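You operate a simulated robot arm through the tools that you are given. There is no shell and no other tool.

Carry out the task below with a simulated robot arm. There is one attempt and no reset: what you move stays moved.

## Task
Wet machine two's film from the wash bottle, then set 60 rpm.
Fine: power key off before the wetting, on again after it; no drips on the keypad; the bottle goes back; leave the machine on, drive off. Set down upright: wash bottle.

The check looks at the end state, three seconds after you hand in, the way a careful person would. Anything else that was tipped, shoved, dropped, spilled or broken makes it a failure.

## Robot
A 7-joint arm with a two-finger parallel gripper, fixed in place. Base frame: the origin is on the floor under the middle of its stand, x ahead of it, y to its left, z up; the work surface is at about z = 76. Lengths are in cm, angles in rad, forces in N, time in s.
With the tool pointing down near the work surface it reaches from about 10 to 94 cm from the base axis. Its first joint turns from -2.897 to 2.897 rad. Payload 3.43 kg.
The TCP is the grasp point between the finger pads, 3 cm short of the fingertips. In the tool frame z runs along the fingers and y along their closing line. The gripper opens to 9.4 cm. The fingers are 2.8 cm wide and 1 cm thick; the gripper's body (5 by 9.6 cm) begins 5.5 cm behind the TCP.
Orientation is told as [roll, pitch, yaw] about the base's x, y, z axes, in that order, counted from this pose: with the fingers straight down and closing along the base's y, the tool's x points along the base's -x, its y along +y and its z along -z.

## Interface
- The arm moves only by the tool apply_moves. Its arguments are lists of equal length, an entry for each row: "translation": the shift along the tool's x, y, z in units of 200 mm (1.0 is 200 mm), a list of three; "turn": the turn, a rotation vector about the tool's x, y, z in units of 120 degrees (1.0 is 120 degrees), a list of three; "hand": the opening, from 0 (shut) to 1 (fully open). In form: {"translation": [[dx, dy, dz], ...], "turn": [[wx, wy, wz], ...], "hand": [hand, ...]}. A call has 1 to 20 rows; each row is the pose to reach, as a shift and turn from the pose commanded when the call began, along the tool's axes at that moment. A call with a number of a shift or a turn outside -1 to 1 is refused whole. Each row takes 0.2 s and may step no farther than 5 cm and 0.15 rad from the row before; otherwise, or with a gripper value out of range, the whole call is refused. A pose out of reach is approached as far as the arm can. The call stops where the force on the tool passes 40 N (or 10 N more than at its start, if that is more) or the arm is blocked; 0.2 s more then pass. Each finger travels about 4.5 cm/s and halts on what it meets, pressing with about 22 N; the grip force reading is that of the motor and also rises with nothing between the fingers. The clock runs only during rows and for 0.2 s after the last one: add rows that repeat a pose to give the fingers time. It gives the time, the measured TCP pose, the force on the tool (base axes), the opening and the grip force at its end, in the units of the frame above (readings bear some noise), with the torque about the TCP (base axes, N m) and any sound that the robot's microphone picked up.
- Cameras (640 x 400 px; columns grow to the right, rows downward): "scene" is fixed at [20.33, -48.33, 151.92]; the picture's right is [0.68, -0.73, 0.00], its down [-0.15, -0.14, -0.98] and it looks along [0.72, 0.66, -0.21] (base axes); focal length 214 px, centre (320, 200). "wrist" rides on the gripper at [7.6, 1.4, -10.3] in the tool frame; the picture's right is [-0.18, 0.98, 0.00], its down [-0.75, -0.14, -0.64] and it looks along [-0.63, -0.12, 0.77] (tool axes); focal length 243 px, centre (320, 200). There is no depth. A picture from a camera that has moved, and an enlarged one, comes with that camera's place and axes in the base frame and with its lens. The place of the scene camera against the robot may be out by one fixed shift of up to 2.5 cm in any direction.
- snapshot(camera): a new picture of that camera. It takes no simulated time.
- raise_lower(by): slides the trunk up (or, below 0, down) by that many cm; the arm rides with it, the base frame stays. It gives what a move gives, with no picture.
- enlarge(camera, box): a new picture of the part [left, top, right, bottom] of that camera's present view, enlarged. It takes no simulated time.
- finish_job(): hands the job in; it is judged then, once.

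Places have to be worked out from the pictures, the camera data and where the tool is seen. Open the gripper and draw the arm clear of the work before you hand the job in, unless the task says otherwise.

The tools are called by a JSON object that holds its "fn" and its "kwargs". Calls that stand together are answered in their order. apply_moves: Moves the arm, as the interface text tells. Its arguments: {"type":"object","properties":{"translation":{"type":"array","items":{"type":"array","items":{"type":"number"}}},"turn":{"type":"array","items":{"type":"array","items":{"type":"number"}}},"hand":{"type":"array","items":{"type":"number"}}},"required":["translation","turn","hand"]} The other tools are called the same way: raise_lower (by) moves the trunk up or down; snapshot (camera) takes a picture; enlarge (camera, box) takes an enlarged picture of a part of a camera's view; finish_job () hands the job in.

At the start:

```text
t: 0.0
ee_pos: [43.31, -26.12, 147.69]
ee_rot: [-0.001, 0.0, 0.0]
wrist_force: [0.8, 0.2, -0.4]
wrist_torque: [-0.02, 0.02, 0.01]
finger_gap: 9.4
grasp_force: 0.1
trunk travel left (down, up): [-57.5, 3.5]
```

scene: 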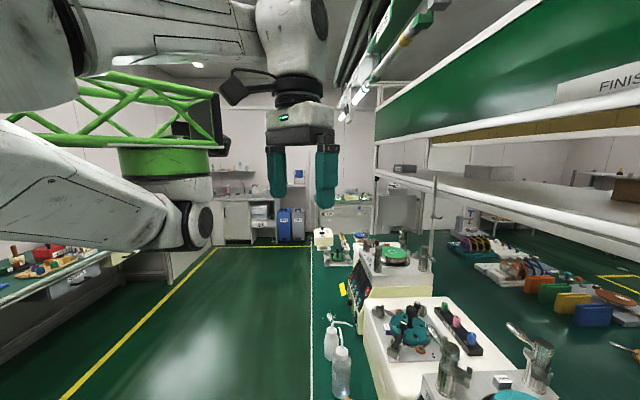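
wrist: 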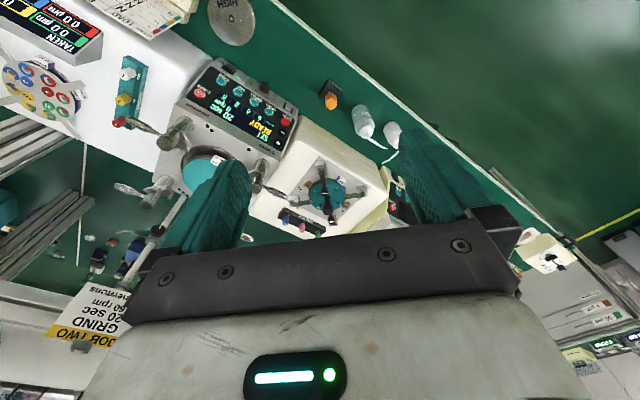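

I start by looking closely at both views to find the machines, bottles and keypads.

{"fn": "enlarge", "kwargs": {"camera": "scene", "box": [300, 220, 560, 400]}}

{"fn": "enlarge", "kwargs": {"camera": "wrist", "box": [160, 40, 320, 140]}}

{"fn": "enlarge", "kwargs": {"camera": "wrist", "box": [0, 0, 240, 150]}}

{"fn": "enlarge", "kwargs": {"camera": "wrist", "box": [240, 70, 480, 240]}}

```text
2.22 times, centred on (430, 310) of scene
camera zoom: at [20.33, -48.33, 151.92], right [0.68, -0.73, 0.0], down [-0.15, -0.14, -0.98], along [0.72, 0.66, -0.21], focal length 477 px, centre (76, -44)
```

zoom: 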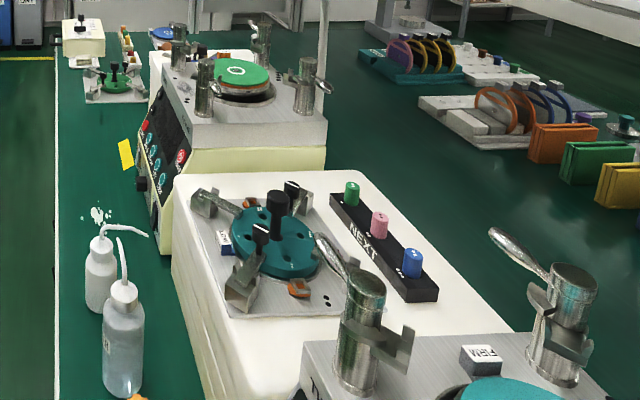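

```text
4.00 times, centred on (240, 90) of wrist
camera zoom: at [35.81, -24.81, 157.67], right [0.18, 0.98, 0.0], down [0.75, -0.14, 0.64], along [0.63, -0.12, -0.77], focal length 970 px, centre (640, 640)
```

zoom: 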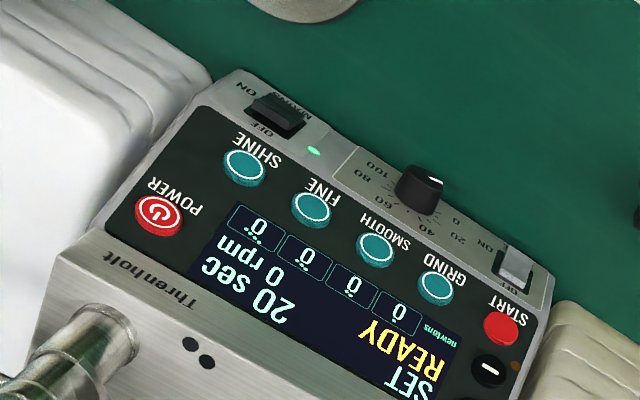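

```text
2.67 times, centred on (120, 75) of wrist
camera zoom: at [35.81, -24.81, 157.67], right [0.18, 0.98, 0.0], down [0.75, -0.14, 0.64], along [0.63, -0.12, -0.77], focal length 647 px, centre (853, 533)
```

zoom: 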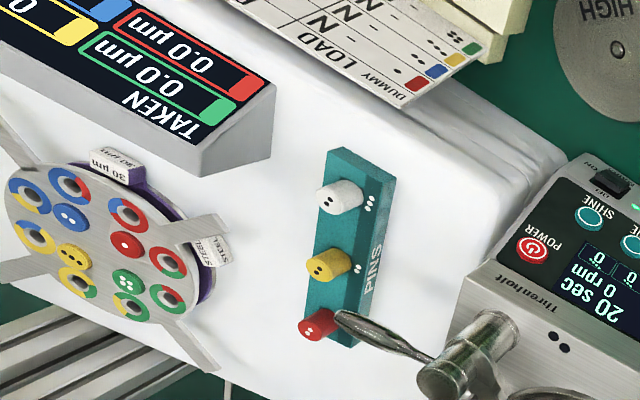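

```text
2.35 times, centred on (360, 155) of wrist
camera zoom: at [35.81, -24.81, 157.67], right [0.18, 0.98, 0.0], down [0.75, -0.14, 0.64], along [0.63, -0.12, -0.77], focal length 571 px, centre (226, 306)
```

zoom: 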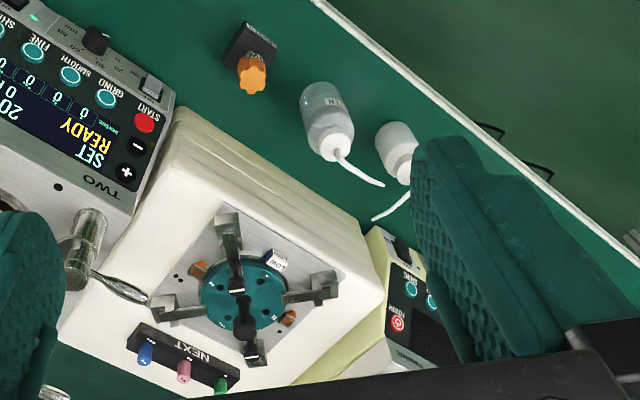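

Machine two seems to be the one marked TWO near the lower centre-left of the wrist view, with two bottles to its left side. I look at the remaining labels and cards before moving.

{"fn": "enlarge", "kwargs": {"camera": "wrist", "box": [0, 260, 160, 400]}}

{"fn": "enlarge", "kwargs": {"camera": "wrist", "box": [320, 70, 420, 170]}}

{"fn": "enlarge", "kwargs": {"camera": "wrist", "box": [480, 200, 640, 400]}}

{"fn": "enlarge", "kwargs": {"camera": "scene", "box": [400, 300, 640, 400]}}

{"fn": "enlarge", "kwargs": {"camera": "scene", "box": [310, 300, 390, 400]}}

```text
2.86 times, centred on (80, 330) of wrist
camera zoom: at [35.81, -24.81, 157.67], right [0.18, 0.98, 0.0], down [0.75, -0.14, 0.64], along [0.63, -0.12, -0.77], focal length 693 px, centre (1006, -171)
```

zoom: 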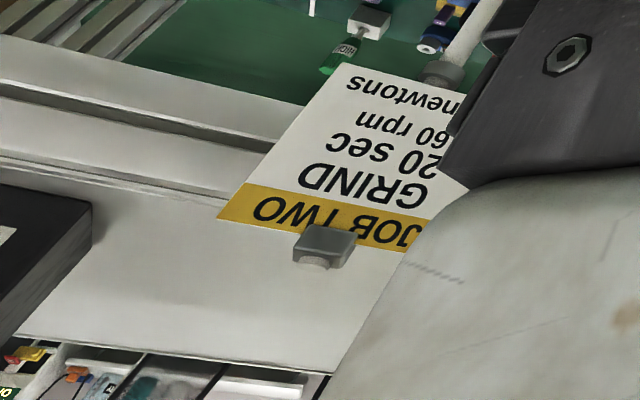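

```text
4.00 times, centred on (370, 120) of wrist
camera zoom: at [35.81, -24.81, 157.67], right [0.18, 0.98, 0.0], down [0.75, -0.14, 0.64], along [0.63, -0.12, -0.77], focal length 970 px, centre (120, 520)
```

zoom: 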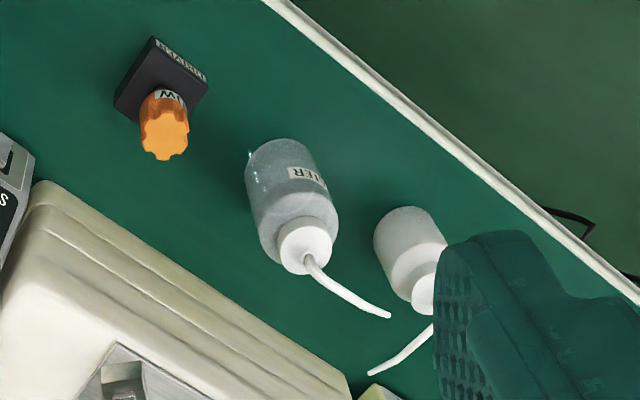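

```text
2.00 times, centred on (560, 300) of wrist
camera zoom: at [35.81, -24.81, 157.67], right [0.18, 0.98, 0.0], down [0.75, -0.14, 0.64], along [0.63, -0.12, -0.77], focal length 485 px, centre (-160, 0)
```

zoom: 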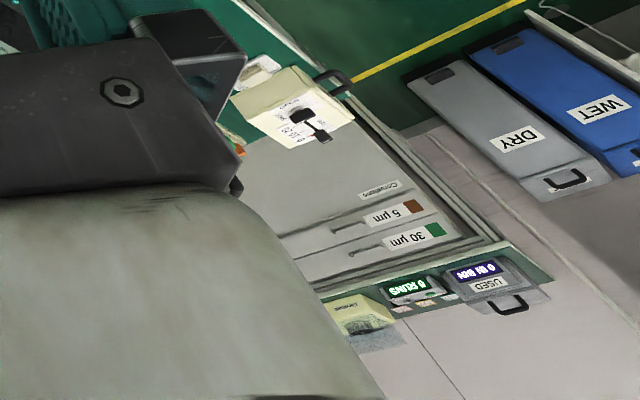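

```text
2.67 times, centred on (520, 350) of scene
camera zoom: at [20.33, -48.33, 151.92], right [0.68, -0.73, 0.0], down [-0.15, -0.14, -0.98], along [0.72, 0.66, -0.21], focal length 572 px, centre (-213, -200)
```

zoom: 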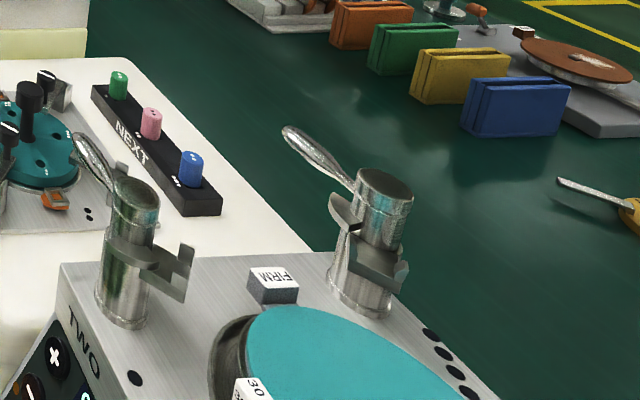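

```text
4.00 times, centred on (350, 350) of scene
camera zoom: at [20.33, -48.33, 151.92], right [0.68, -0.73, 0.0], down [-0.15, -0.14, -0.98], along [0.72, 0.66, -0.21], focal length 858 px, centre (200, -400)
```

zoom: 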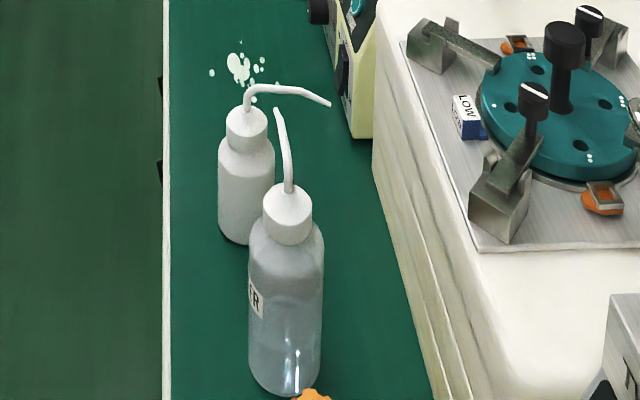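

The nearer bottle carries a label ending in "ER", the farther one is opaque white with a splash beside it. I move the camera over machine two to see its panel and platen from above.

{"fn": "apply_moves", "kwargs": {"translation": [[0.04, -0.16, 0.08], [0.09, -0.32, 0.16], [0.13, -0.48, 0.24], [0.18, -0.64, 0.32], [0.22, -0.8, 0.4], [0.265, -0.945, 0.48]], "turn": [[0, 0, 0], [0, 0, 0], [0, 0, 0], [0, 0, 0], [0, 0, 0], [0, 0, 0]], "hand": [1, 1, 1, 1, 1, 1]}}

{"fn": "snapshot", "kwargs": {"camera": "wrist"}}

{"fn": "snapshot", "kwargs": {"camera": "scene"}}

```text
t: 1.4
ee_pos: [38.16, -44.96, 137.96]
ee_rot: [0.0, 0.0, 0.0]
wrist_force: [-0.2, 0.5, 0.4]
wrist_torque: [0.03, 0.0, 0.0]
finger_gap: 9.39
grasp_force: 0.0
trunk travel left (down, up): [-57.5, 3.5]
```

```text
taken
camera wrist: at [30.55, -43.74, 148.02], right [0.18, 0.98, 0.0], down [0.75, -0.14, 0.64], along [0.63, -0.12, -0.77], focal length 243 px, centre (320, 200)
```

wrist: 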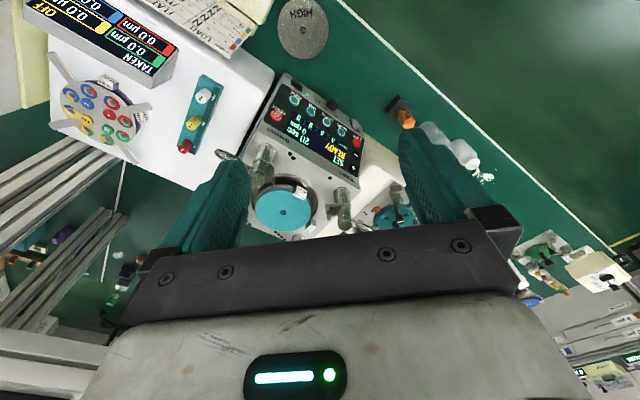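

```text
taken
```

scene: 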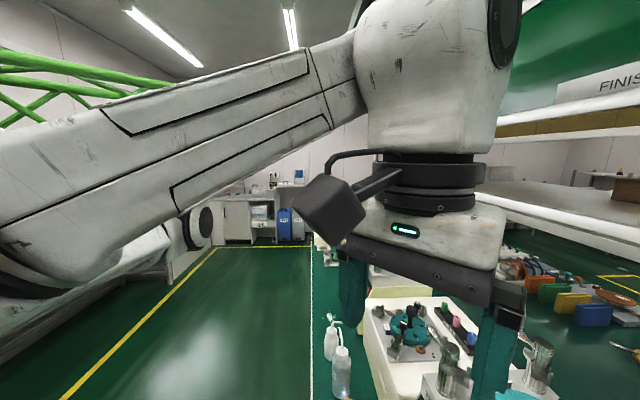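

{"fn": "enlarge", "kwargs": {"camera": "wrist", "box": [220, 60, 400, 250]}}

{"fn": "enlarge", "kwargs": {"camera": "wrist", "box": [260, 75, 360, 165]}}

{"fn": "enlarge", "kwargs": {"camera": "wrist", "box": [370, 80, 520, 200]}}

{"fn": "enlarge", "kwargs": {"camera": "wrist", "box": [0, 0, 280, 170]}}

```text
2.11 times, centred on (310, 155) of wrist
camera zoom: at [30.55, -43.74, 148.02], right [0.18, 0.98, 0.0], down [0.75, -0.14, 0.64], along [0.63, -0.12, -0.77], focal length 511 px, centre (341, 295)
```

zoom: 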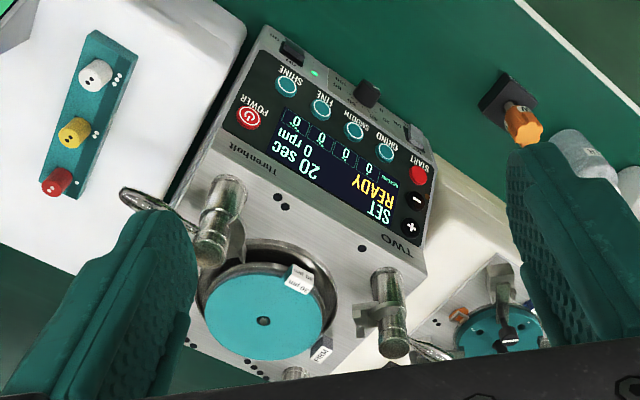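

```text
4.44 times, centred on (310, 120) of wrist
camera zoom: at [30.55, -43.74, 148.02], right [0.18, 0.98, 0.0], down [0.75, -0.14, 0.64], along [0.63, -0.12, -0.77], focal length 1078 px, centre (364, 556)
```

zoom: 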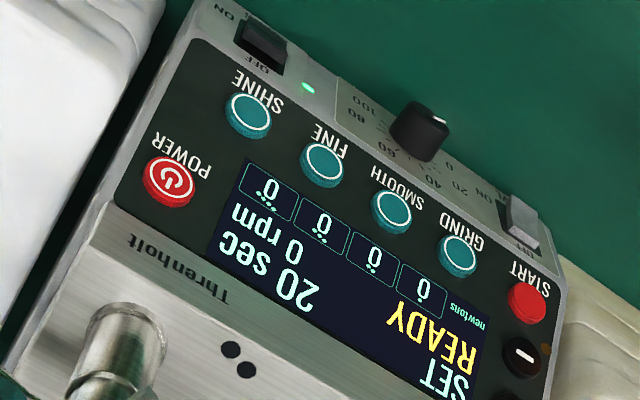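

```text
3.33 times, centred on (445, 140) of wrist
camera zoom: at [30.55, -43.74, 148.02], right [0.18, 0.98, 0.0], down [0.75, -0.14, 0.64], along [0.63, -0.12, -0.77], focal length 809 px, centre (-97, 400)
```

zoom: 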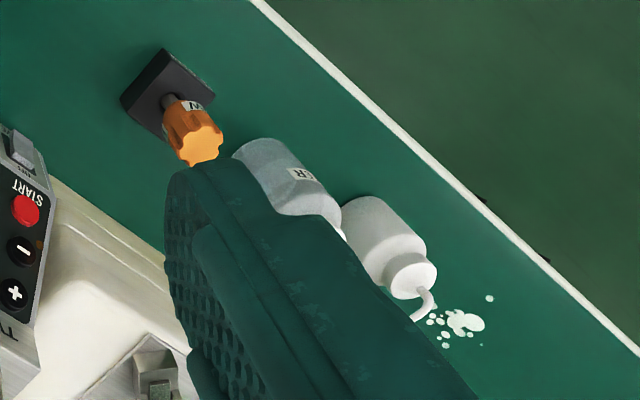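

```text
2.29 times, centred on (140, 85) of wrist
camera zoom: at [30.55, -43.74, 148.02], right [0.18, 0.98, 0.0], down [0.75, -0.14, 0.64], along [0.63, -0.12, -0.77], focal length 555 px, centre (731, 463)
```

zoom: 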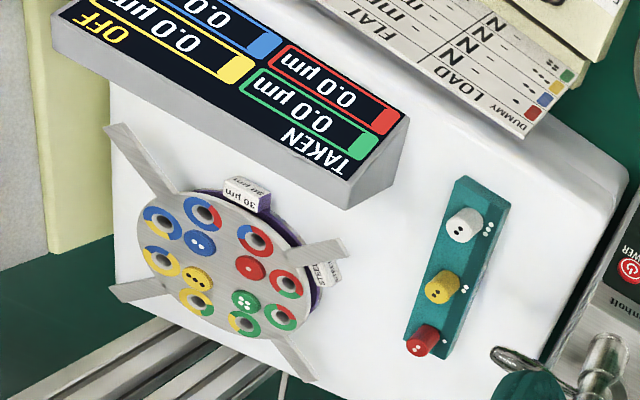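

The keypad shows POWER, SHINE, FINE, SMOOTH, GRIND, START, −, + and the front strip has MAINS, a 0–100 dial and another ON/OFF switch. The bench runs at about 45° to the base axes, so I turn the tool to face it and get a lower, square view.

{"fn": "apply_moves", "kwargs": {"translation": [[0, 0.17, 0.1], [0, 0.34, 0.2], [-0.01, 0.51, 0.3], [-0.02, 0.68, 0.4], [-0.03, 0.84, 0.5], [-0.035, 0.98, 0.6]], "turn": [[0, 0, 0.0625], [0, 0, 0.125], [0, 0, 0.1875], [0, 0, 0.25], [0, 0, 0.3125], [0, 0, 0.375]], "hand": [1, 1, 1, 1, 1, 1]}}

{"fn": "snapshot", "kwargs": {"camera": "wrist"}}

{"fn": "snapshot", "kwargs": {"camera": "scene"}}

```text
t: 2.8
ee_pos: [39.33, -29.96, 128.0]
ee_rot: [0.027, 0.058, -0.795]
wrist_force: [1.0, 0.4, 0.1]
wrist_torque: [0.05, 0.06, -0.01]
finger_gap: 9.4
grasp_force: 0.1
out of reach, approached as far as the arm can: row 5, 6
trunk travel left (down, up): [-57.5, 3.5]
```

```text
taken
camera wrist: at [35.33, -24.2, 138.59], right [0.83, 0.55, 0.01], down [0.44, -0.67, 0.59], along [0.34, -0.49, -0.8], focal length 243 px, centre (320, 200)
```

wrist: 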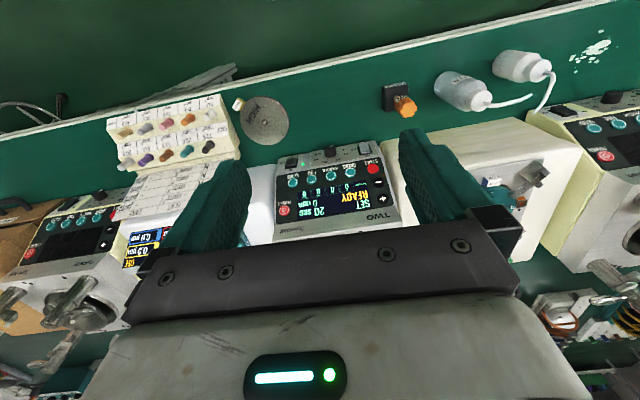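

```text
taken
```

scene: 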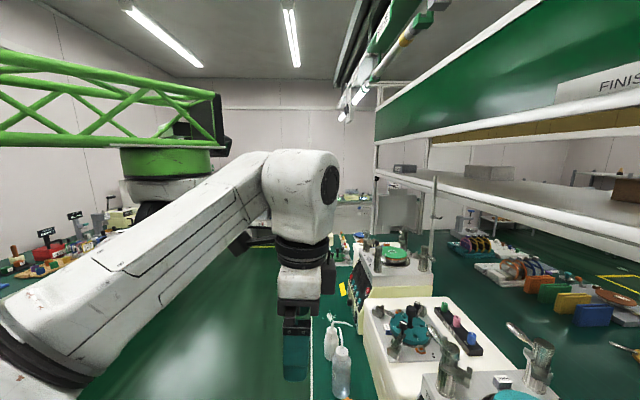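

The last rows were out of reach because the trunk is very high (start of START key located at about (60.7, −39.7, 90), POWER at about (48, −57, 96)). I lower the trunk 20 cm so the arm can work comfortably near the bench, staying in front of the machine.

{"fn": "raise_lower", "kwargs": {"by": -20}}

{"fn": "snapshot", "kwargs": {"camera": "wrist"}}

{"fn": "snapshot", "kwargs": {"camera": "scene"}}

```text
t: 5.0
ee_pos: [39.12, -29.74, 108.12]
ee_rot: [0.026, 0.055, -0.796]
wrist_force: [0.3, -0.2, -0.3]
wrist_torque: [0.0, 0.03, -0.01]
finger_gap: 9.41
grasp_force: 0.1
trunk travel left (down, up): [-37.5, 23.5]
```

```text
taken
camera wrist: at [35.1, -24.13, 118.67], right [0.83, 0.55, 0.02], down [0.44, -0.67, 0.6], along [0.34, -0.49, -0.8], focal length 243 px, centre (320, 200)
```

wrist: 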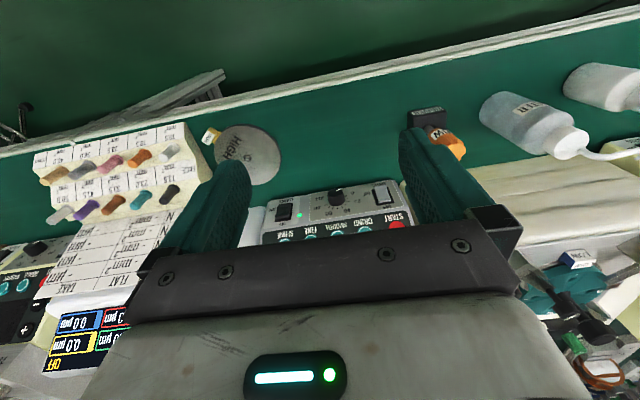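

```text
taken
```

scene: 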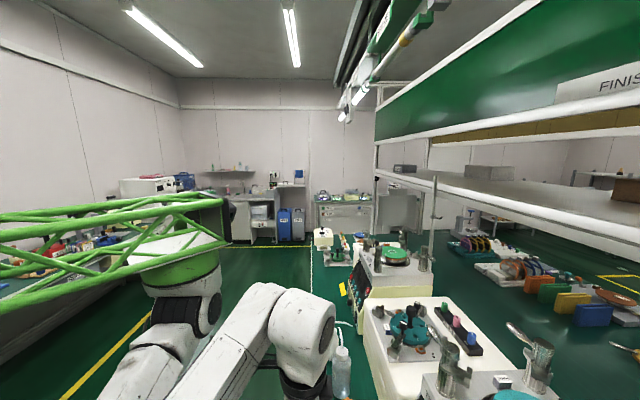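

The trunk is lowered; now I zoom into the front strip and the bottle label.

{"fn": "enlarge", "kwargs": {"camera": "wrist", "box": [250, 165, 420, 245]}}

{"fn": "enlarge", "kwargs": {"camera": "wrist", "box": [400, 50, 640, 200]}}

{"fn": "enlarge", "kwargs": {"camera": "wrist", "box": [20, 110, 240, 260]}}

```text
3.76 times, centred on (335, 205) of wrist
camera zoom: at [35.1, -24.13, 118.67], right [0.83, 0.55, 0.02], down [0.44, -0.67, 0.6], along [0.34, -0.49, -0.8], focal length 913 px, centre (264, 181)
```

zoom: 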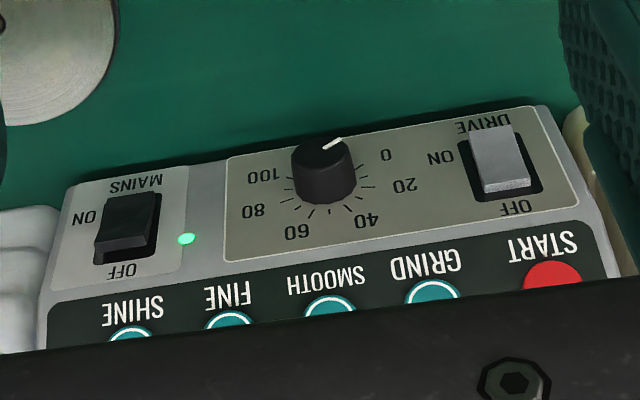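

```text
2.67 times, centred on (520, 125) of wrist
camera zoom: at [35.1, -24.13, 118.67], right [0.83, 0.55, 0.02], down [0.44, -0.67, 0.6], along [0.34, -0.49, -0.8], focal length 647 px, centre (-213, 400)
```

zoom: 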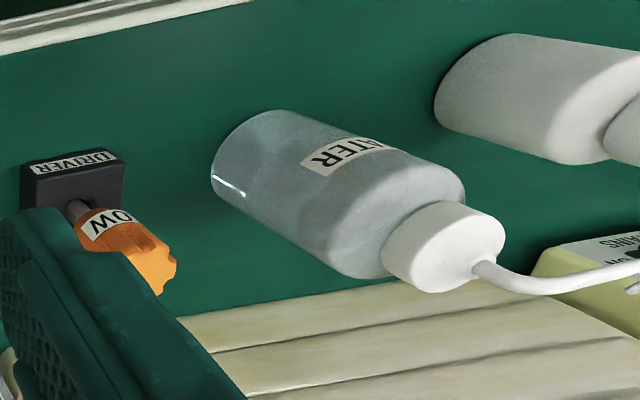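

```text
2.67 times, centred on (130, 185) of wrist
camera zoom: at [35.1, -24.13, 118.67], right [0.83, 0.55, 0.02], down [0.44, -0.67, 0.6], along [0.34, -0.49, -0.8], focal length 647 px, centre (827, 240)
```

zoom: 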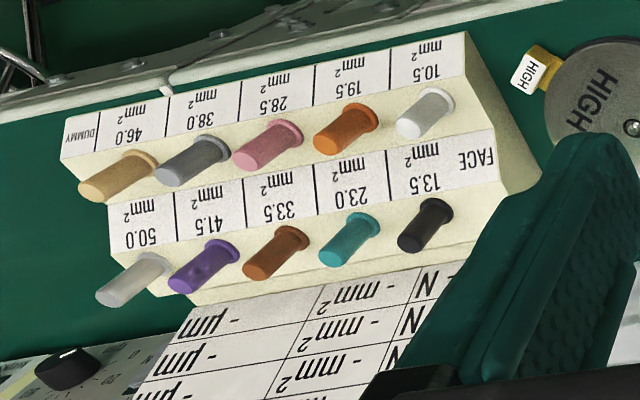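

The strip reads MAINS (LED lit), a dial at 0 with 60 up and to the right, and DRIVE; the translucent bottle reads "WATER". I make a null move to see where the commanded pose now stands.

{"fn": "apply_moves", "kwargs": {"translation": [[0, 0, 0], [0, 0, 0]], "turn": [[0, 0, 0], [0, 0, 0]], "hand": [0, 0]}}

```text
t: 5.6
ee_pos: [38.99, -29.86, 108.1]
ee_rot: [0.028, 0.055, -0.796]
wrist_force: [0.0, -0.1, 0.1]
wrist_torque: [-0.01, 0.03, 0.01]
finger_gap: 4.13
grasp_force: 0.0
trunk travel left (down, up): [-37.5, 23.5]
```

The commanded pose follows the measured one. I correct the small tilt and pitch the tool forward 45° in front of machine two, fingers shut, to look squarely at the panel.

{"fn": "apply_moves", "kwargs": {"translation": [[-0.02, -0.05, 0.06], [-0.05, -0.1, 0.12], [-0.07, -0.15, 0.18], [-0.1, -0.2, 0.24], [-0.13, -0.25, 0.3], [-0.15, -0.3, 0.36], [-0.17, -0.325, 0.4]], "turn": [[0.002, -0.057, 0], [0.004, -0.114, 0], [0.006, -0.172, 0], [0.008, -0.229, 0], [0.01, -0.286, 0], [0.012, -0.343, 0], [0.0137, -0.401, -0.005]], "hand": [0, 0, 0, 0, 0, 0, 0]}}

{"fn": "snapshot", "kwargs": {"camera": "wrist"}}

{"fn": "snapshot", "kwargs": {"camera": "scene"}}

```text
t: 7.2
ee_pos: [35.88, -41.47, 98.31]
ee_rot: [-0.005, -0.784, -0.795]
wrist_force: [-0.3, -0.9, 0.2]
wrist_torque: [0.02, 0.01, -0.02]
finger_gap: 0.0
grasp_force: 21.8
out of reach, approached as far as the arm can: row 1, 2, 3, 4, 5, 6, 7
trunk travel left (down, up): [-37.5, 23.5]
```

```text
taken
camera wrist: at [28.22, -31.64, 99.99], right [0.8, 0.59, 0.13], down [-0.04, -0.15, 0.99], along [0.6, -0.79, -0.1], focal length 243 px, centre (320, 200)
```

wrist: 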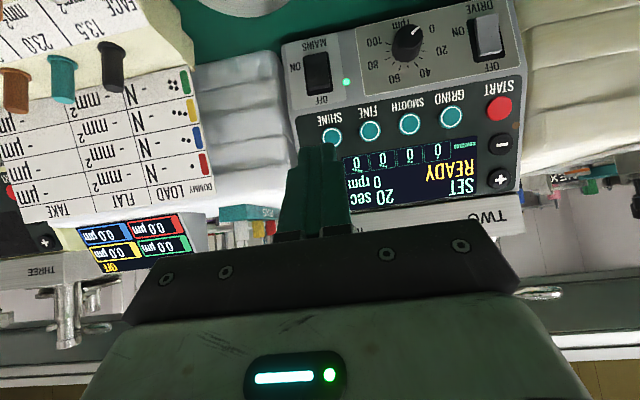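

```text
taken
```

scene: 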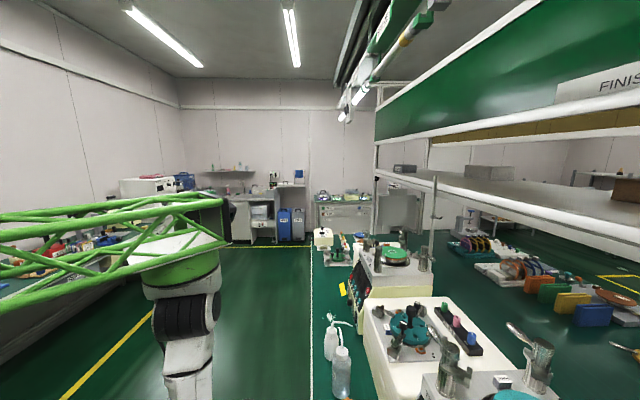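

Now I have a square view of machine two's panel. I zoom in on the switches, dial and display.

{"fn": "enlarge", "kwargs": {"camera": "wrist", "box": [280, 0, 530, 110]}}

{"fn": "enlarge", "kwargs": {"camera": "wrist", "box": [280, 90, 540, 240]}}

{"fn": "enlarge", "kwargs": {"camera": "wrist", "box": [0, 30, 280, 300]}}

```text
2.56 times, centred on (405, 55) of wrist
camera zoom: at [28.22, -31.64, 99.99], right [0.8, 0.59, 0.13], down [-0.04, -0.15, 0.99], along [0.6, -0.79, -0.1], focal length 621 px, centre (102, 571)
```

zoom: 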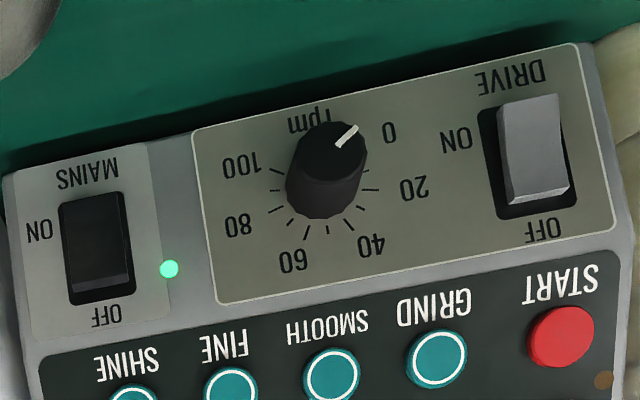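

```text
2.46 times, centred on (410, 165) of wrist
camera zoom: at [28.22, -31.64, 99.99], right [0.8, 0.59, 0.13], down [-0.04, -0.15, 0.99], along [0.6, -0.79, -0.1], focal length 597 px, centre (98, 286)
```

zoom: 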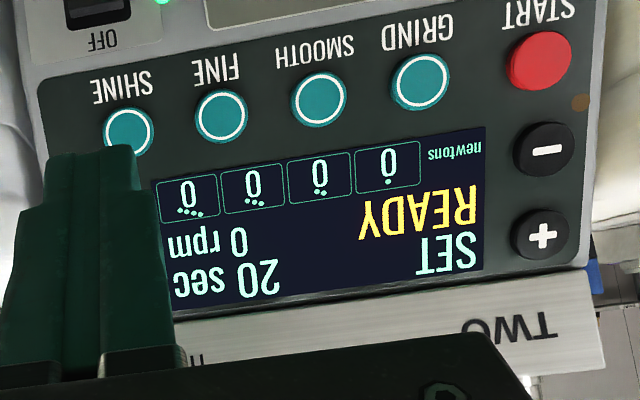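

```text
1.48 times, centred on (140, 165) of wrist
camera zoom: at [28.22, -31.64, 99.99], right [0.8, 0.59, 0.13], down [-0.04, -0.15, 0.99], along [0.6, -0.79, -0.1], focal length 359 px, centre (587, 252)
```

zoom: 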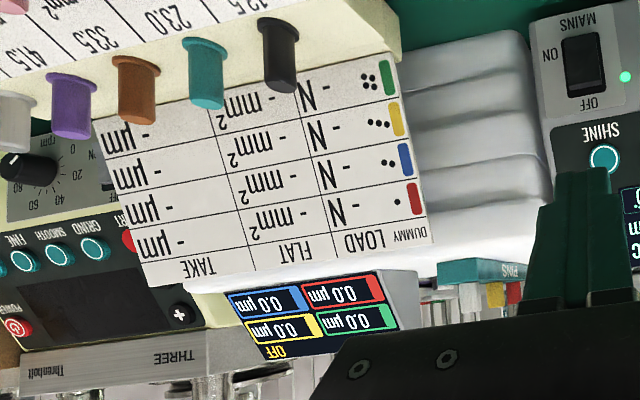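

Mains is on (LED) and the drive rocker seems to be in the OFF position; power key is hidden behind the fingertips at about u=-6. I move to a pre-press pose about 4 cm off the POWER key, tool square to the panel.

{"fn": "apply_moves", "kwargs": {"translation": [[-0.1, -0.02, 0.09], [-0.2, -0.04, 0.18], [-0.3, -0.06, 0.27], [-0.4, -0.08, 0.355], [-0.493, -0.1, 0.4385]], "turn": [[0, -0.033, 0], [-0.001, -0.067, -0.001], [-0.002, -0.1, -0.002], [-0.003, -0.134, -0.003], [-0.0034, -0.167, -0.0034]], "hand": [0, 0, 0, 0, 0]}}

{"fn": "snapshot", "kwargs": {"camera": "wrist"}}

{"fn": "snapshot", "kwargs": {"camera": "scene"}}

```text
t: 8.4
ee_pos: [43.73, -52.51, 99.1]
ee_rot: [-0.012, -1.135, -0.779]
wrist_force: [0.6, 0.7, 0.1]
wrist_torque: [0.02, -0.01, 0.02]
finger_gap: 0.02
grasp_force: 21.8
trunk travel left (down, up): [-37.5, 23.5]
```

```text
taken
camera wrist: at [35.98, -42.72, 96.39], right [0.75, 0.64, 0.16], down [-0.28, 0.09, 0.95], along [0.59, -0.76, 0.25], focal length 243 px, centre (320, 200)
```

wrist: 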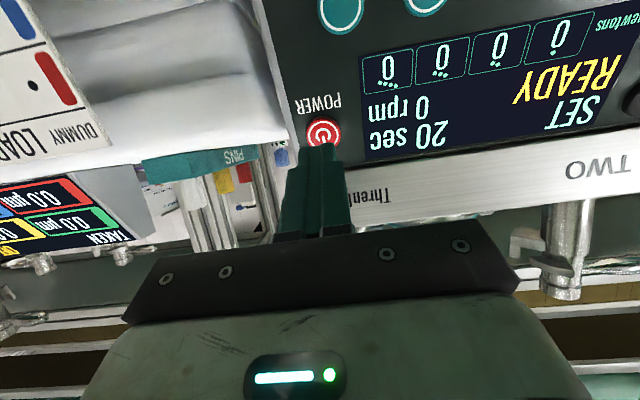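

```text
taken
```

scene: 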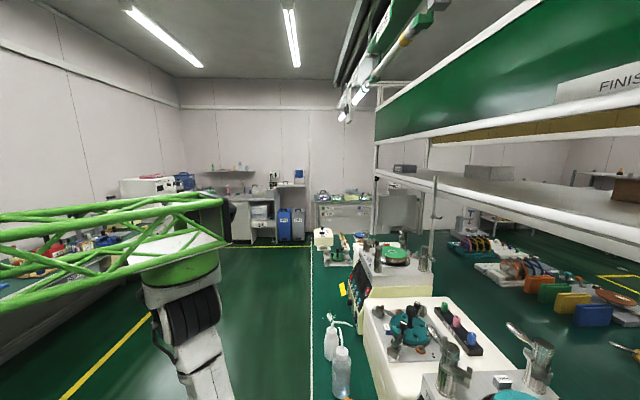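

The POWER key lies right on the tool axis, about 3.9 cm ahead of the closed tips. I advance most of the way and check.

{"fn": "apply_moves", "kwargs": {"translation": [[0, 0, 0.06], [0, 0, 0.12], [0, 0, 0.16], [0, 0, 0.175], [0, 0, 0.175]], "turn": [[0, 0, 0], [0, 0, 0], [0, 0, 0], [0, 0, 0], [0, 0, 0]], "hand": [0, 0, 0, 0, 0]}}

{"fn": "snapshot", "kwargs": {"camera": "wrist"}}

```text
t: 9.6
ee_pos: [45.89, -54.58, 97.61]
ee_rot: [-0.015, -1.134, -0.779]
wrist_force: [-1.0, 2.3, 1.2]
wrist_torque: [-0.06, -0.01, 0.03]
finger_gap: 0.0
grasp_force: 22.1
trunk travel left (down, up): [-37.5, 23.5]
heard: click
```

```text
taken
camera wrist: at [38.19, -44.93, 94.94], right [0.75, 0.64, 0.16], down [-0.28, 0.09, 0.95], along [0.59, -0.76, 0.25], focal length 243 px, centre (320, 200)
```

wrist: 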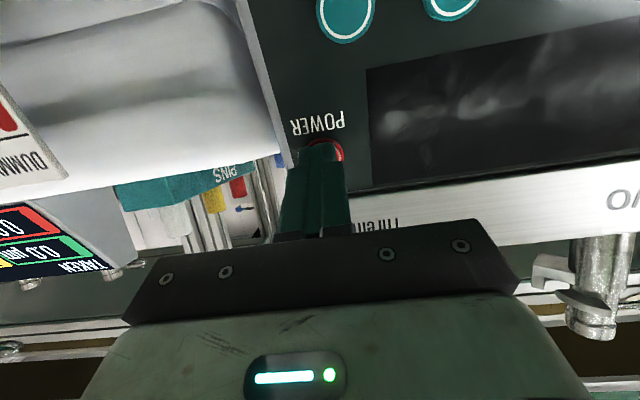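

The click was heard and the display went dark: power is off. I back straight away from the key.

{"fn": "apply_moves", "kwargs": {"translation": [[0, 0, -0.1], [0, 0, -0.2], [0, 0, -0.3], [0, 0, -0.4]], "turn": [[0, 0, 0], [0, 0, 0], [0, 0, 0], [0, 0, 0]], "hand": [0, 0, 0, 0]}}

{"fn": "snapshot", "kwargs": {"camera": "wrist"}}

```text
t: 10.6
ee_pos: [40.85, -49.51, 101.19]
ee_rot: [-0.013, -1.134, -0.775]
wrist_force: [-0.2, 0.4, -0.6]
wrist_torque: [-0.01, 0.03, -0.02]
finger_gap: 0.0
grasp_force: 21.6
trunk travel left (down, up): [-37.5, 23.5]
```

```text
taken
camera wrist: at [33.11, -39.74, 98.42], right [0.75, 0.64, 0.16], down [-0.28, 0.09, 0.96], along [0.6, -0.76, 0.25], focal length 243 px, centre (320, 200)
```

wrist: 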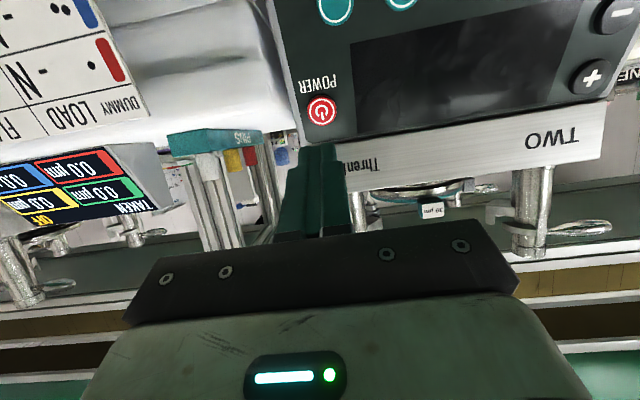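

I raise the arm and pitch it back to look at machine two's platen from above.

{"fn": "apply_moves", "kwargs": {"translation": [[-0.18, 0.08, -0.03], [-0.35, 0.17, -0.06], [-0.52, 0.27, -0.08], [-0.68, 0.37, -0.1], [-0.83, 0.47, -0.13], [-0.967, 0.554, -0.15]], "turn": [[0, 0.04, 0], [0, 0.08, 0], [0, 0.12, 0], [0, 0.16, 0], [0, 0.2, 0], [0, 0.2416, 0]], "hand": [0, 0, 0, 0, 0, 0]}}

{"fn": "snapshot", "kwargs": {"camera": "wrist"}}

{"fn": "enlarge", "kwargs": {"camera": "wrist", "box": [180, 40, 460, 200]}}

{"fn": "snapshot", "kwargs": {"camera": "scene"}}

```text
t: 12.0
ee_pos: [52.49, -45.62, 119.91]
ee_rot: [-0.008, -0.627, -0.785]
wrist_force: [0.3, -1.1, -0.4]
wrist_torque: [0.03, -0.03, 0.01]
finger_gap: 0.01
grasp_force: 22.6
trunk travel left (down, up): [-37.5, 23.5]
```

```text
taken
camera wrist: at [45.13, -35.98, 123.52], right [0.8, 0.59, 0.1], down [0.07, -0.26, 0.96], along [0.59, -0.77, -0.25], focal length 243 px, centre (320, 200)
```

wrist: 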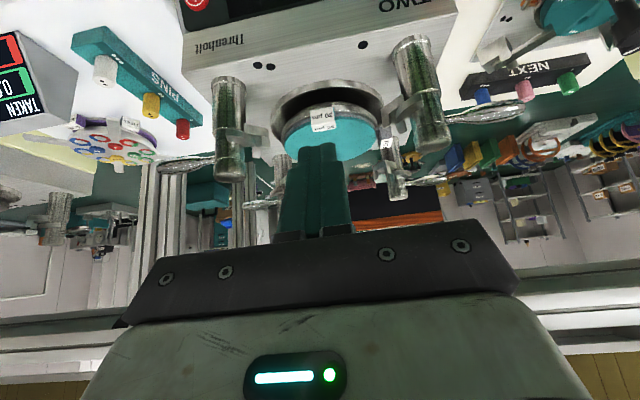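

```text
2.29 times, centred on (320, 120) of wrist
camera zoom: at [45.13, -35.98, 123.52], right [0.8, 0.59, 0.1], down [0.07, -0.26, 0.96], along [0.59, -0.77, -0.25], focal length 555 px, centre (320, 383)
```

zoom: 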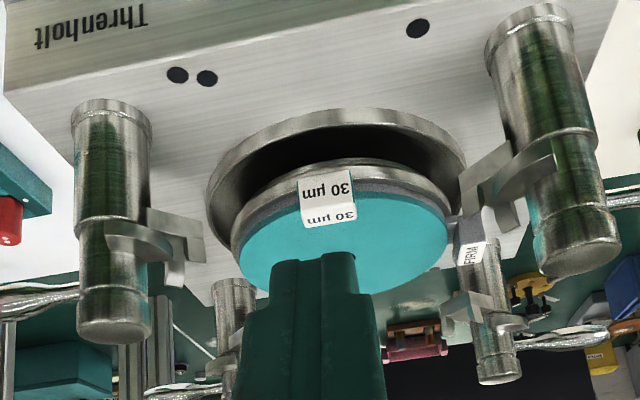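

```text
taken
```

scene: 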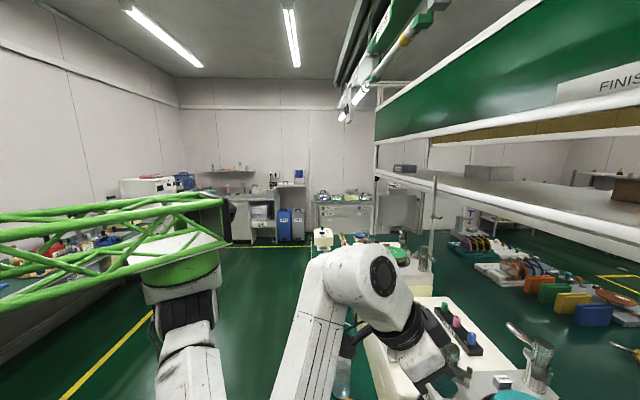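

The film is the teal disc with the "30 µm" tab, about 13 cm across, between four posts. I shift sideways to see the whole disc unobstructed for a better fix.

{"fn": "apply_moves", "kwargs": {"translation": [[-0.05, 0.15, -0.05], [-0.1, 0.3, -0.1], [-0.15, 0.45, -0.15], [-0.2, 0.6, -0.2]], "turn": [[0, 0.03, 0], [0, 0.06, 0], [0, 0.09, 0], [0, 0.12, 0]], "hand": [0, 0, 0, 0]}}

{"fn": "snapshot", "kwargs": {"camera": "wrist"}}

{"fn": "enlarge", "kwargs": {"camera": "wrist", "box": [60, 40, 320, 230]}}

```text
t: 13.0
ee_pos: [61.84, -37.78, 125.37]
ee_rot: [-0.003, -0.374, -0.79]
wrist_force: [-0.5, 0.4, -0.1]
wrist_torque: [0.01, -0.03, 0.0]
finger_gap: 0.04
grasp_force: 22.1
trunk travel left (down, up): [-37.5, 23.5]
```

```text
taken
camera wrist: at [55.26, -29.12, 131.96], right [0.82, 0.57, 0.06], down [0.23, -0.43, 0.87], along [0.53, -0.7, -0.48], focal length 243 px, centre (320, 200)
```

wrist: 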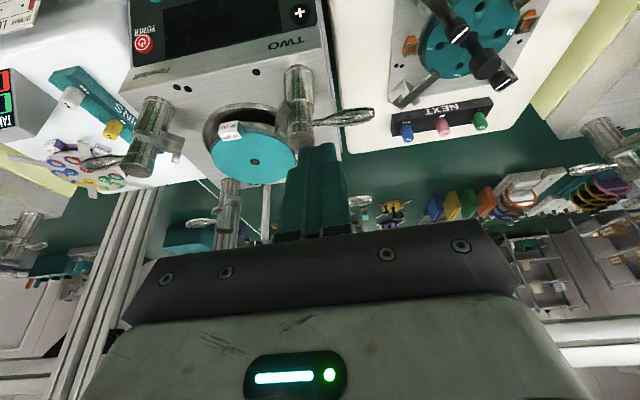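

```text
2.11 times, centred on (190, 135) of wrist
camera zoom: at [55.26, -29.12, 131.96], right [0.82, 0.57, 0.06], down [0.23, -0.43, 0.87], along [0.53, -0.7, -0.48], focal length 511 px, centre (594, 337)
```

zoom: 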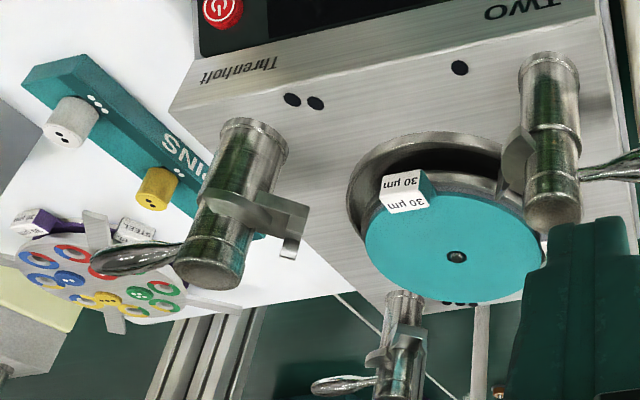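

The film's centre hole comes out at about (65.6, −58.9, 107.7), with front posts near u=−5 and u=14 topping at z≈114. I now swing out in front of the water bottle to look at it.

{"fn": "apply_moves", "kwargs": {"translation": [[0.11, 0.16, -0.045], [0.22, 0.32, -0.09], [0.33, 0.48, -0.13], [0.44, 0.64, -0.17], [0.55, 0.82, -0.21], [0.652, 1.0, -0.255]], "turn": [[0, 0, 0], [0, 0, 0], [0, 0, 0], [0, 0, 0], [0, 0, 0], [0, 0, 0]], "hand": [0, 0, 0, 0, 0, 0]}}

{"fn": "apply_moves", "kwargs": {"translation": [[0.15, 0.01, 0.08], [0.3, 0.02, 0.16], [0.45, 0.04, 0.25], [0.6, 0.05, 0.33], [0.73, 0.05, 0.43]], "turn": [[0, 0, 0], [0, 0, 0], [0, 0, 0], [0, 0, 0], [0, 0, 0]], "hand": [0, 0, 0, 0, 0]}}

{"fn": "snapshot", "kwargs": {"camera": "wrist"}}

{"fn": "snapshot", "kwargs": {"camera": "scene"}}

```text
t: 14.4
ee_pos: [66.15, -13.67, 125.24]
ee_rot: [-0.005, -0.377, -0.789]
wrist_force: [0.8, 0.3, 0.4]
wrist_torque: [0.02, 0.0, -0.01]
finger_gap: 0.0
grasp_force: 22.2
trunk travel left (down, up): [-37.5, 23.5]
```

```text
t: 15.6
ee_pos: [63.53, -10.31, 120.64]
ee_rot: [-0.005, -0.378, -0.786]
wrist_force: [-0.1, 0.3, -0.4]
wrist_torque: [0.02, -0.03, 0.01]
finger_gap: 0.02
grasp_force: 22.3
out of reach, approached as far as the arm can: row 2, 3, 4, 5
trunk travel left (down, up): [-37.5, 23.5]
```

```text
taken
camera wrist: at [57.03, -1.68, 127.18], right [0.82, 0.57, 0.06], down [0.23, -0.43, 0.88], along [0.53, -0.7, -0.48], focal length 243 px, centre (320, 200)
```

wrist: 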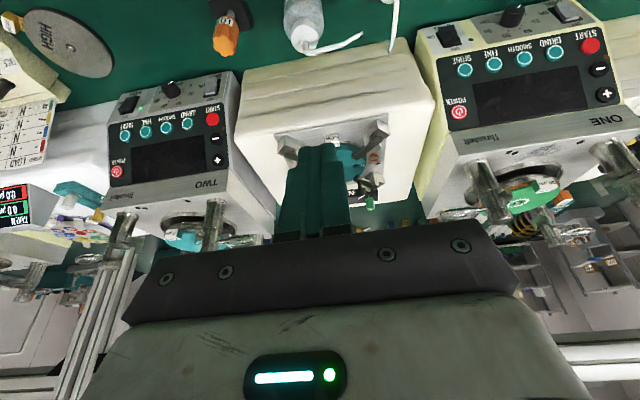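

```text
taken
```

scene: 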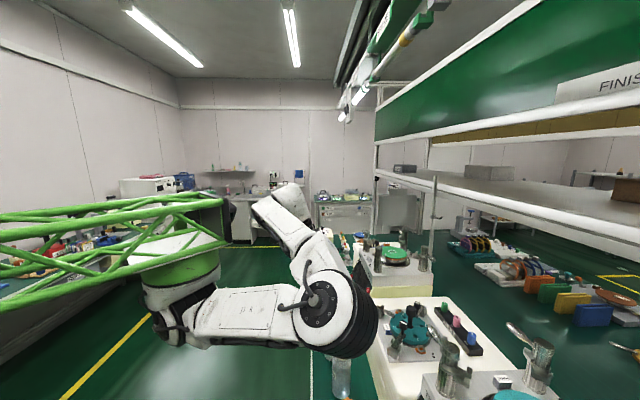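

The reach limits suggest the arm hangs from the boom, so a higher trunk makes close, low poses easier. I raise the trunk back up 20 cm, then reposition in front of the bottles.

{"fn": "raise_lower", "kwargs": {"by": 20}}

{"fn": "snapshot", "kwargs": {"camera": "scene"}}

{"fn": "snapshot", "kwargs": {"camera": "wrist"}}

```text
t: 17.7
ee_pos: [63.52, -10.25, 140.7]
ee_rot: [-0.005, -0.376, -0.788]
wrist_force: [0.6, 0.9, 0.7]
wrist_torque: [0.01, -0.01, -0.01]
finger_gap: 0.0
grasp_force: 22.1
trunk travel left (down, up): [-57.5, 3.5]
```

```text
taken
```

scene: 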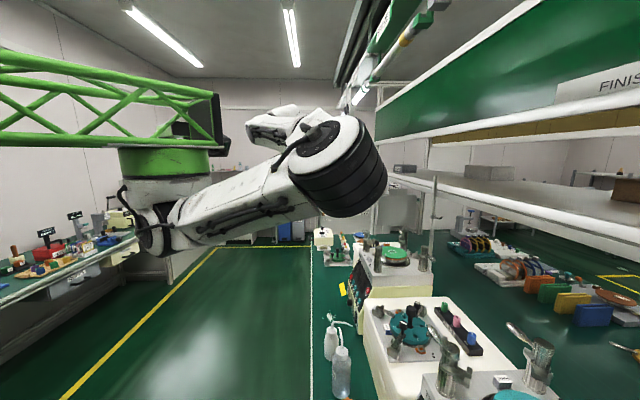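

```text
taken
camera wrist: at [57.04, -1.69, 147.17], right [0.82, 0.57, 0.06], down [0.23, -0.43, 0.87], along [0.53, -0.7, -0.48], focal length 243 px, centre (320, 200)
```

wrist: 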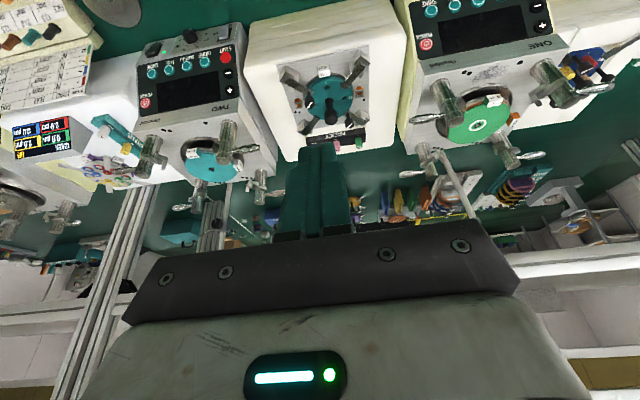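

Confirmed: the arm hangs from the green boom. I now descend in front of the bottles.

{"fn": "apply_moves", "kwargs": {"translation": [[0.11, -0.01, 0.15], [0.22, -0.03, 0.31], [0.33, -0.04, 0.47], [0.44, -0.06, 0.63], [0.55, -0.07, 0.78], [0.645, -0.085, 0.93]], "turn": [[0, 0, 0], [0, 0, 0], [0, 0, 0], [0, 0, 0], [0, 0, 0], [0, 0, 0]], "hand": [0, 0, 0, 0, 0, 0]}}

{"fn": "snapshot", "kwargs": {"camera": "wrist"}}

{"fn": "snapshot", "kwargs": {"camera": "scene"}}

```text
t: 19.1
ee_pos: [71.32, -9.41, 118.25]
ee_rot: [-0.005, -0.377, -0.787]
wrist_force: [-0.2, -0.2, -0.9]
wrist_torque: [0.01, -0.04, -0.02]
finger_gap: 0.01
grasp_force: 22.3
out of reach, approached as far as the arm can: row 1, 2, 3, 4, 5, 6
trunk travel left (down, up): [-57.5, 3.5]
```

```text
taken
camera wrist: at [64.79, -0.87, 124.78], right [0.82, 0.57, 0.06], down [0.23, -0.43, 0.88], along [0.53, -0.7, -0.48], focal length 243 px, centre (320, 200)
```

wrist: 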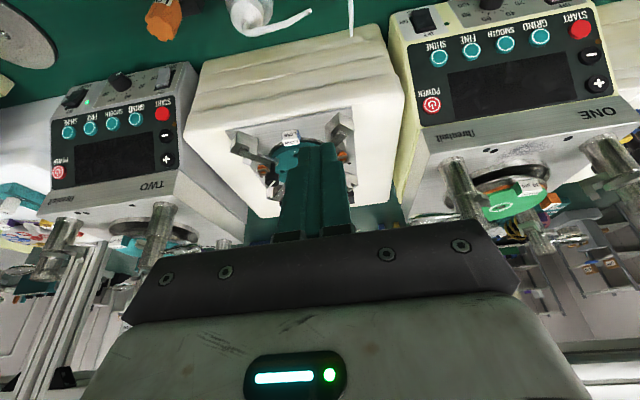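

```text
taken
```

scene: 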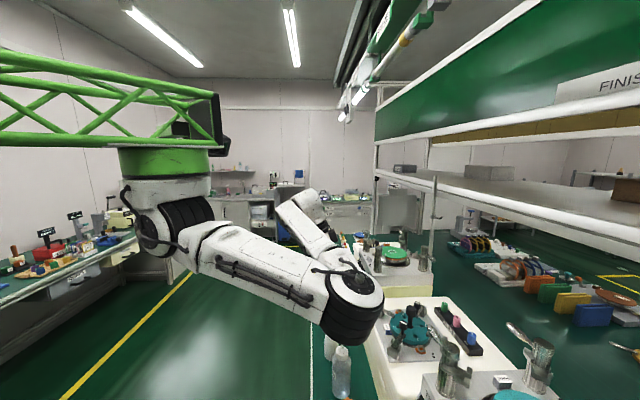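

The solver keeps the elbow swung toward the right, and close-in poses facing the bench are cramped. The driver handle stands to z≈90 next to the bottle, so I will try facing the bottle along roughly base +x instead; first I move to a roomier spot while yawing.

{"fn": "apply_moves", "kwargs": {"translation": [[0, 0, 0.02], [0, 0, 0.04], [0, 0, 0.04], [0, 0, 0.04], [0, 0, 0.04], [0, 0, 0.04], [0, 0, 0.04], [0, 0, 0.04]], "turn": [[-0.022, 0, -0.058], [-0.044, 0, -0.116], [-0.066, 0, -0.174], [-0.088, 0, -0.232], [-0.111, 0, -0.29], [-0.133, 0, -0.348], [-0.155, 0, -0.406], [-0.177, 0, -0.464]], "hand": [0, 0, 0, 0, 0, 0, 0, 0]}}

{"fn": "snapshot", "kwargs": {"camera": "scene"}}

{"fn": "snapshot", "kwargs": {"camera": "wrist"}}

```text
t: 20.9
ee_pos: [71.66, -10.0, 117.19]
ee_rot: [-0.013, -0.367, 0.261]
wrist_force: [-0.9, 0.6, 0.2]
wrist_torque: [0.0, 0.0, 0.0]
finger_gap: 0.02
grasp_force: 22.1
out of reach, approached as far as the arm can: row 2, 3, 4, 5, 6
trunk travel left (down, up): [-57.5, 3.5]
```

```text
taken
```

scene: 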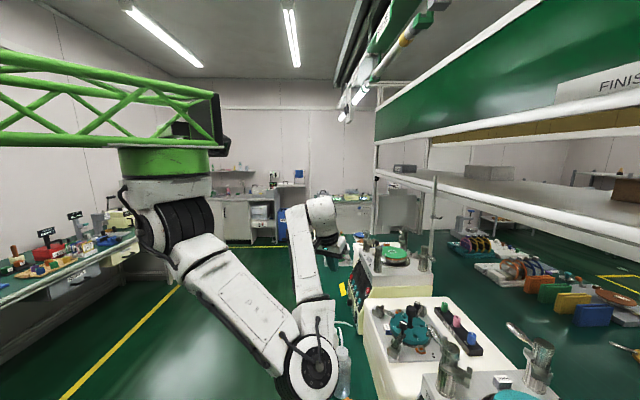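

```text
taken
camera wrist: at [60.97, -11.28, 123.94], right [-0.08, 1.0, 0.05], down [0.49, -0.01, 0.87], along [0.87, 0.1, -0.49], focal length 243 px, centre (320, 200)
```

wrist: 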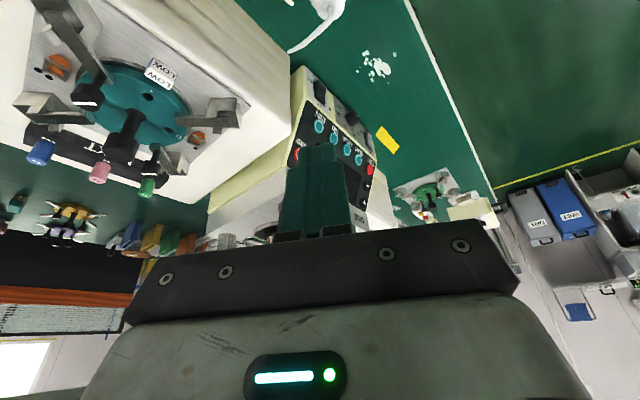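

The elbow has dropped to around z≈100 at the bench edge, so I must be careful. I draw the tool back away from the bench while pitching forward, in small stages, checking the elbow.

{"fn": "apply_moves", "kwargs": {"translation": [[0.11, -0.03, -0.05], [0.23, -0.05, -0.09], [0.34, -0.08, -0.13], [0.46, -0.1, -0.18]], "turn": [[0, -0.03, 0], [0, -0.06, 0], [0, -0.09, 0], [0, -0.12, 0]], "hand": [0, 0, 0, 0]}}

{"fn": "snapshot", "kwargs": {"camera": "scene"}}

{"fn": "snapshot", "kwargs": {"camera": "wrist"}}

```text
t: 21.9
ee_pos: [67.82, -18.97, 115.14]
ee_rot: [-0.014, -0.618, 0.263]
wrist_force: [-0.2, -0.5, 0.5]
wrist_torque: [0.02, -0.02, 0.04]
finger_gap: 0.01
grasp_force: 21.5
out of reach, approached as far as the arm can: row 1, 2, 3, 4
trunk travel left (down, up): [-57.5, 3.5]
```

```text
taken
```

scene: 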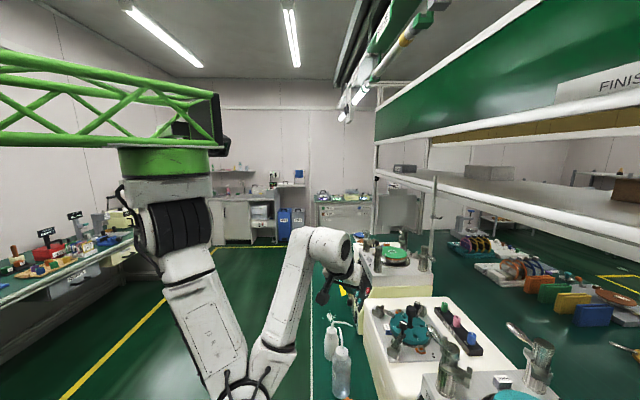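

```text
taken
camera wrist: at [55.93, -20.67, 118.83], right [-0.1, 0.99, 0.09], down [0.27, -0.06, 0.96], along [0.96, 0.12, -0.26], focal length 243 px, centre (320, 200)
```

wrist: 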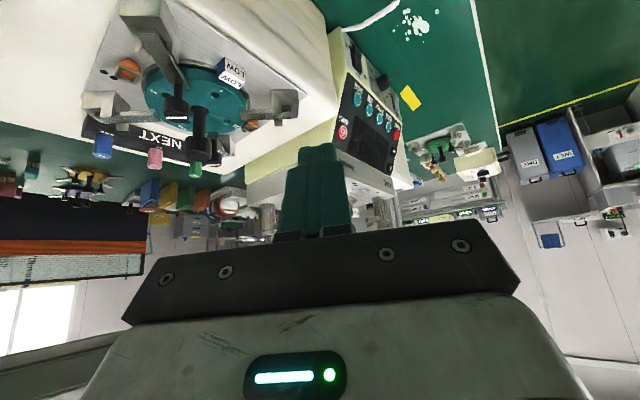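

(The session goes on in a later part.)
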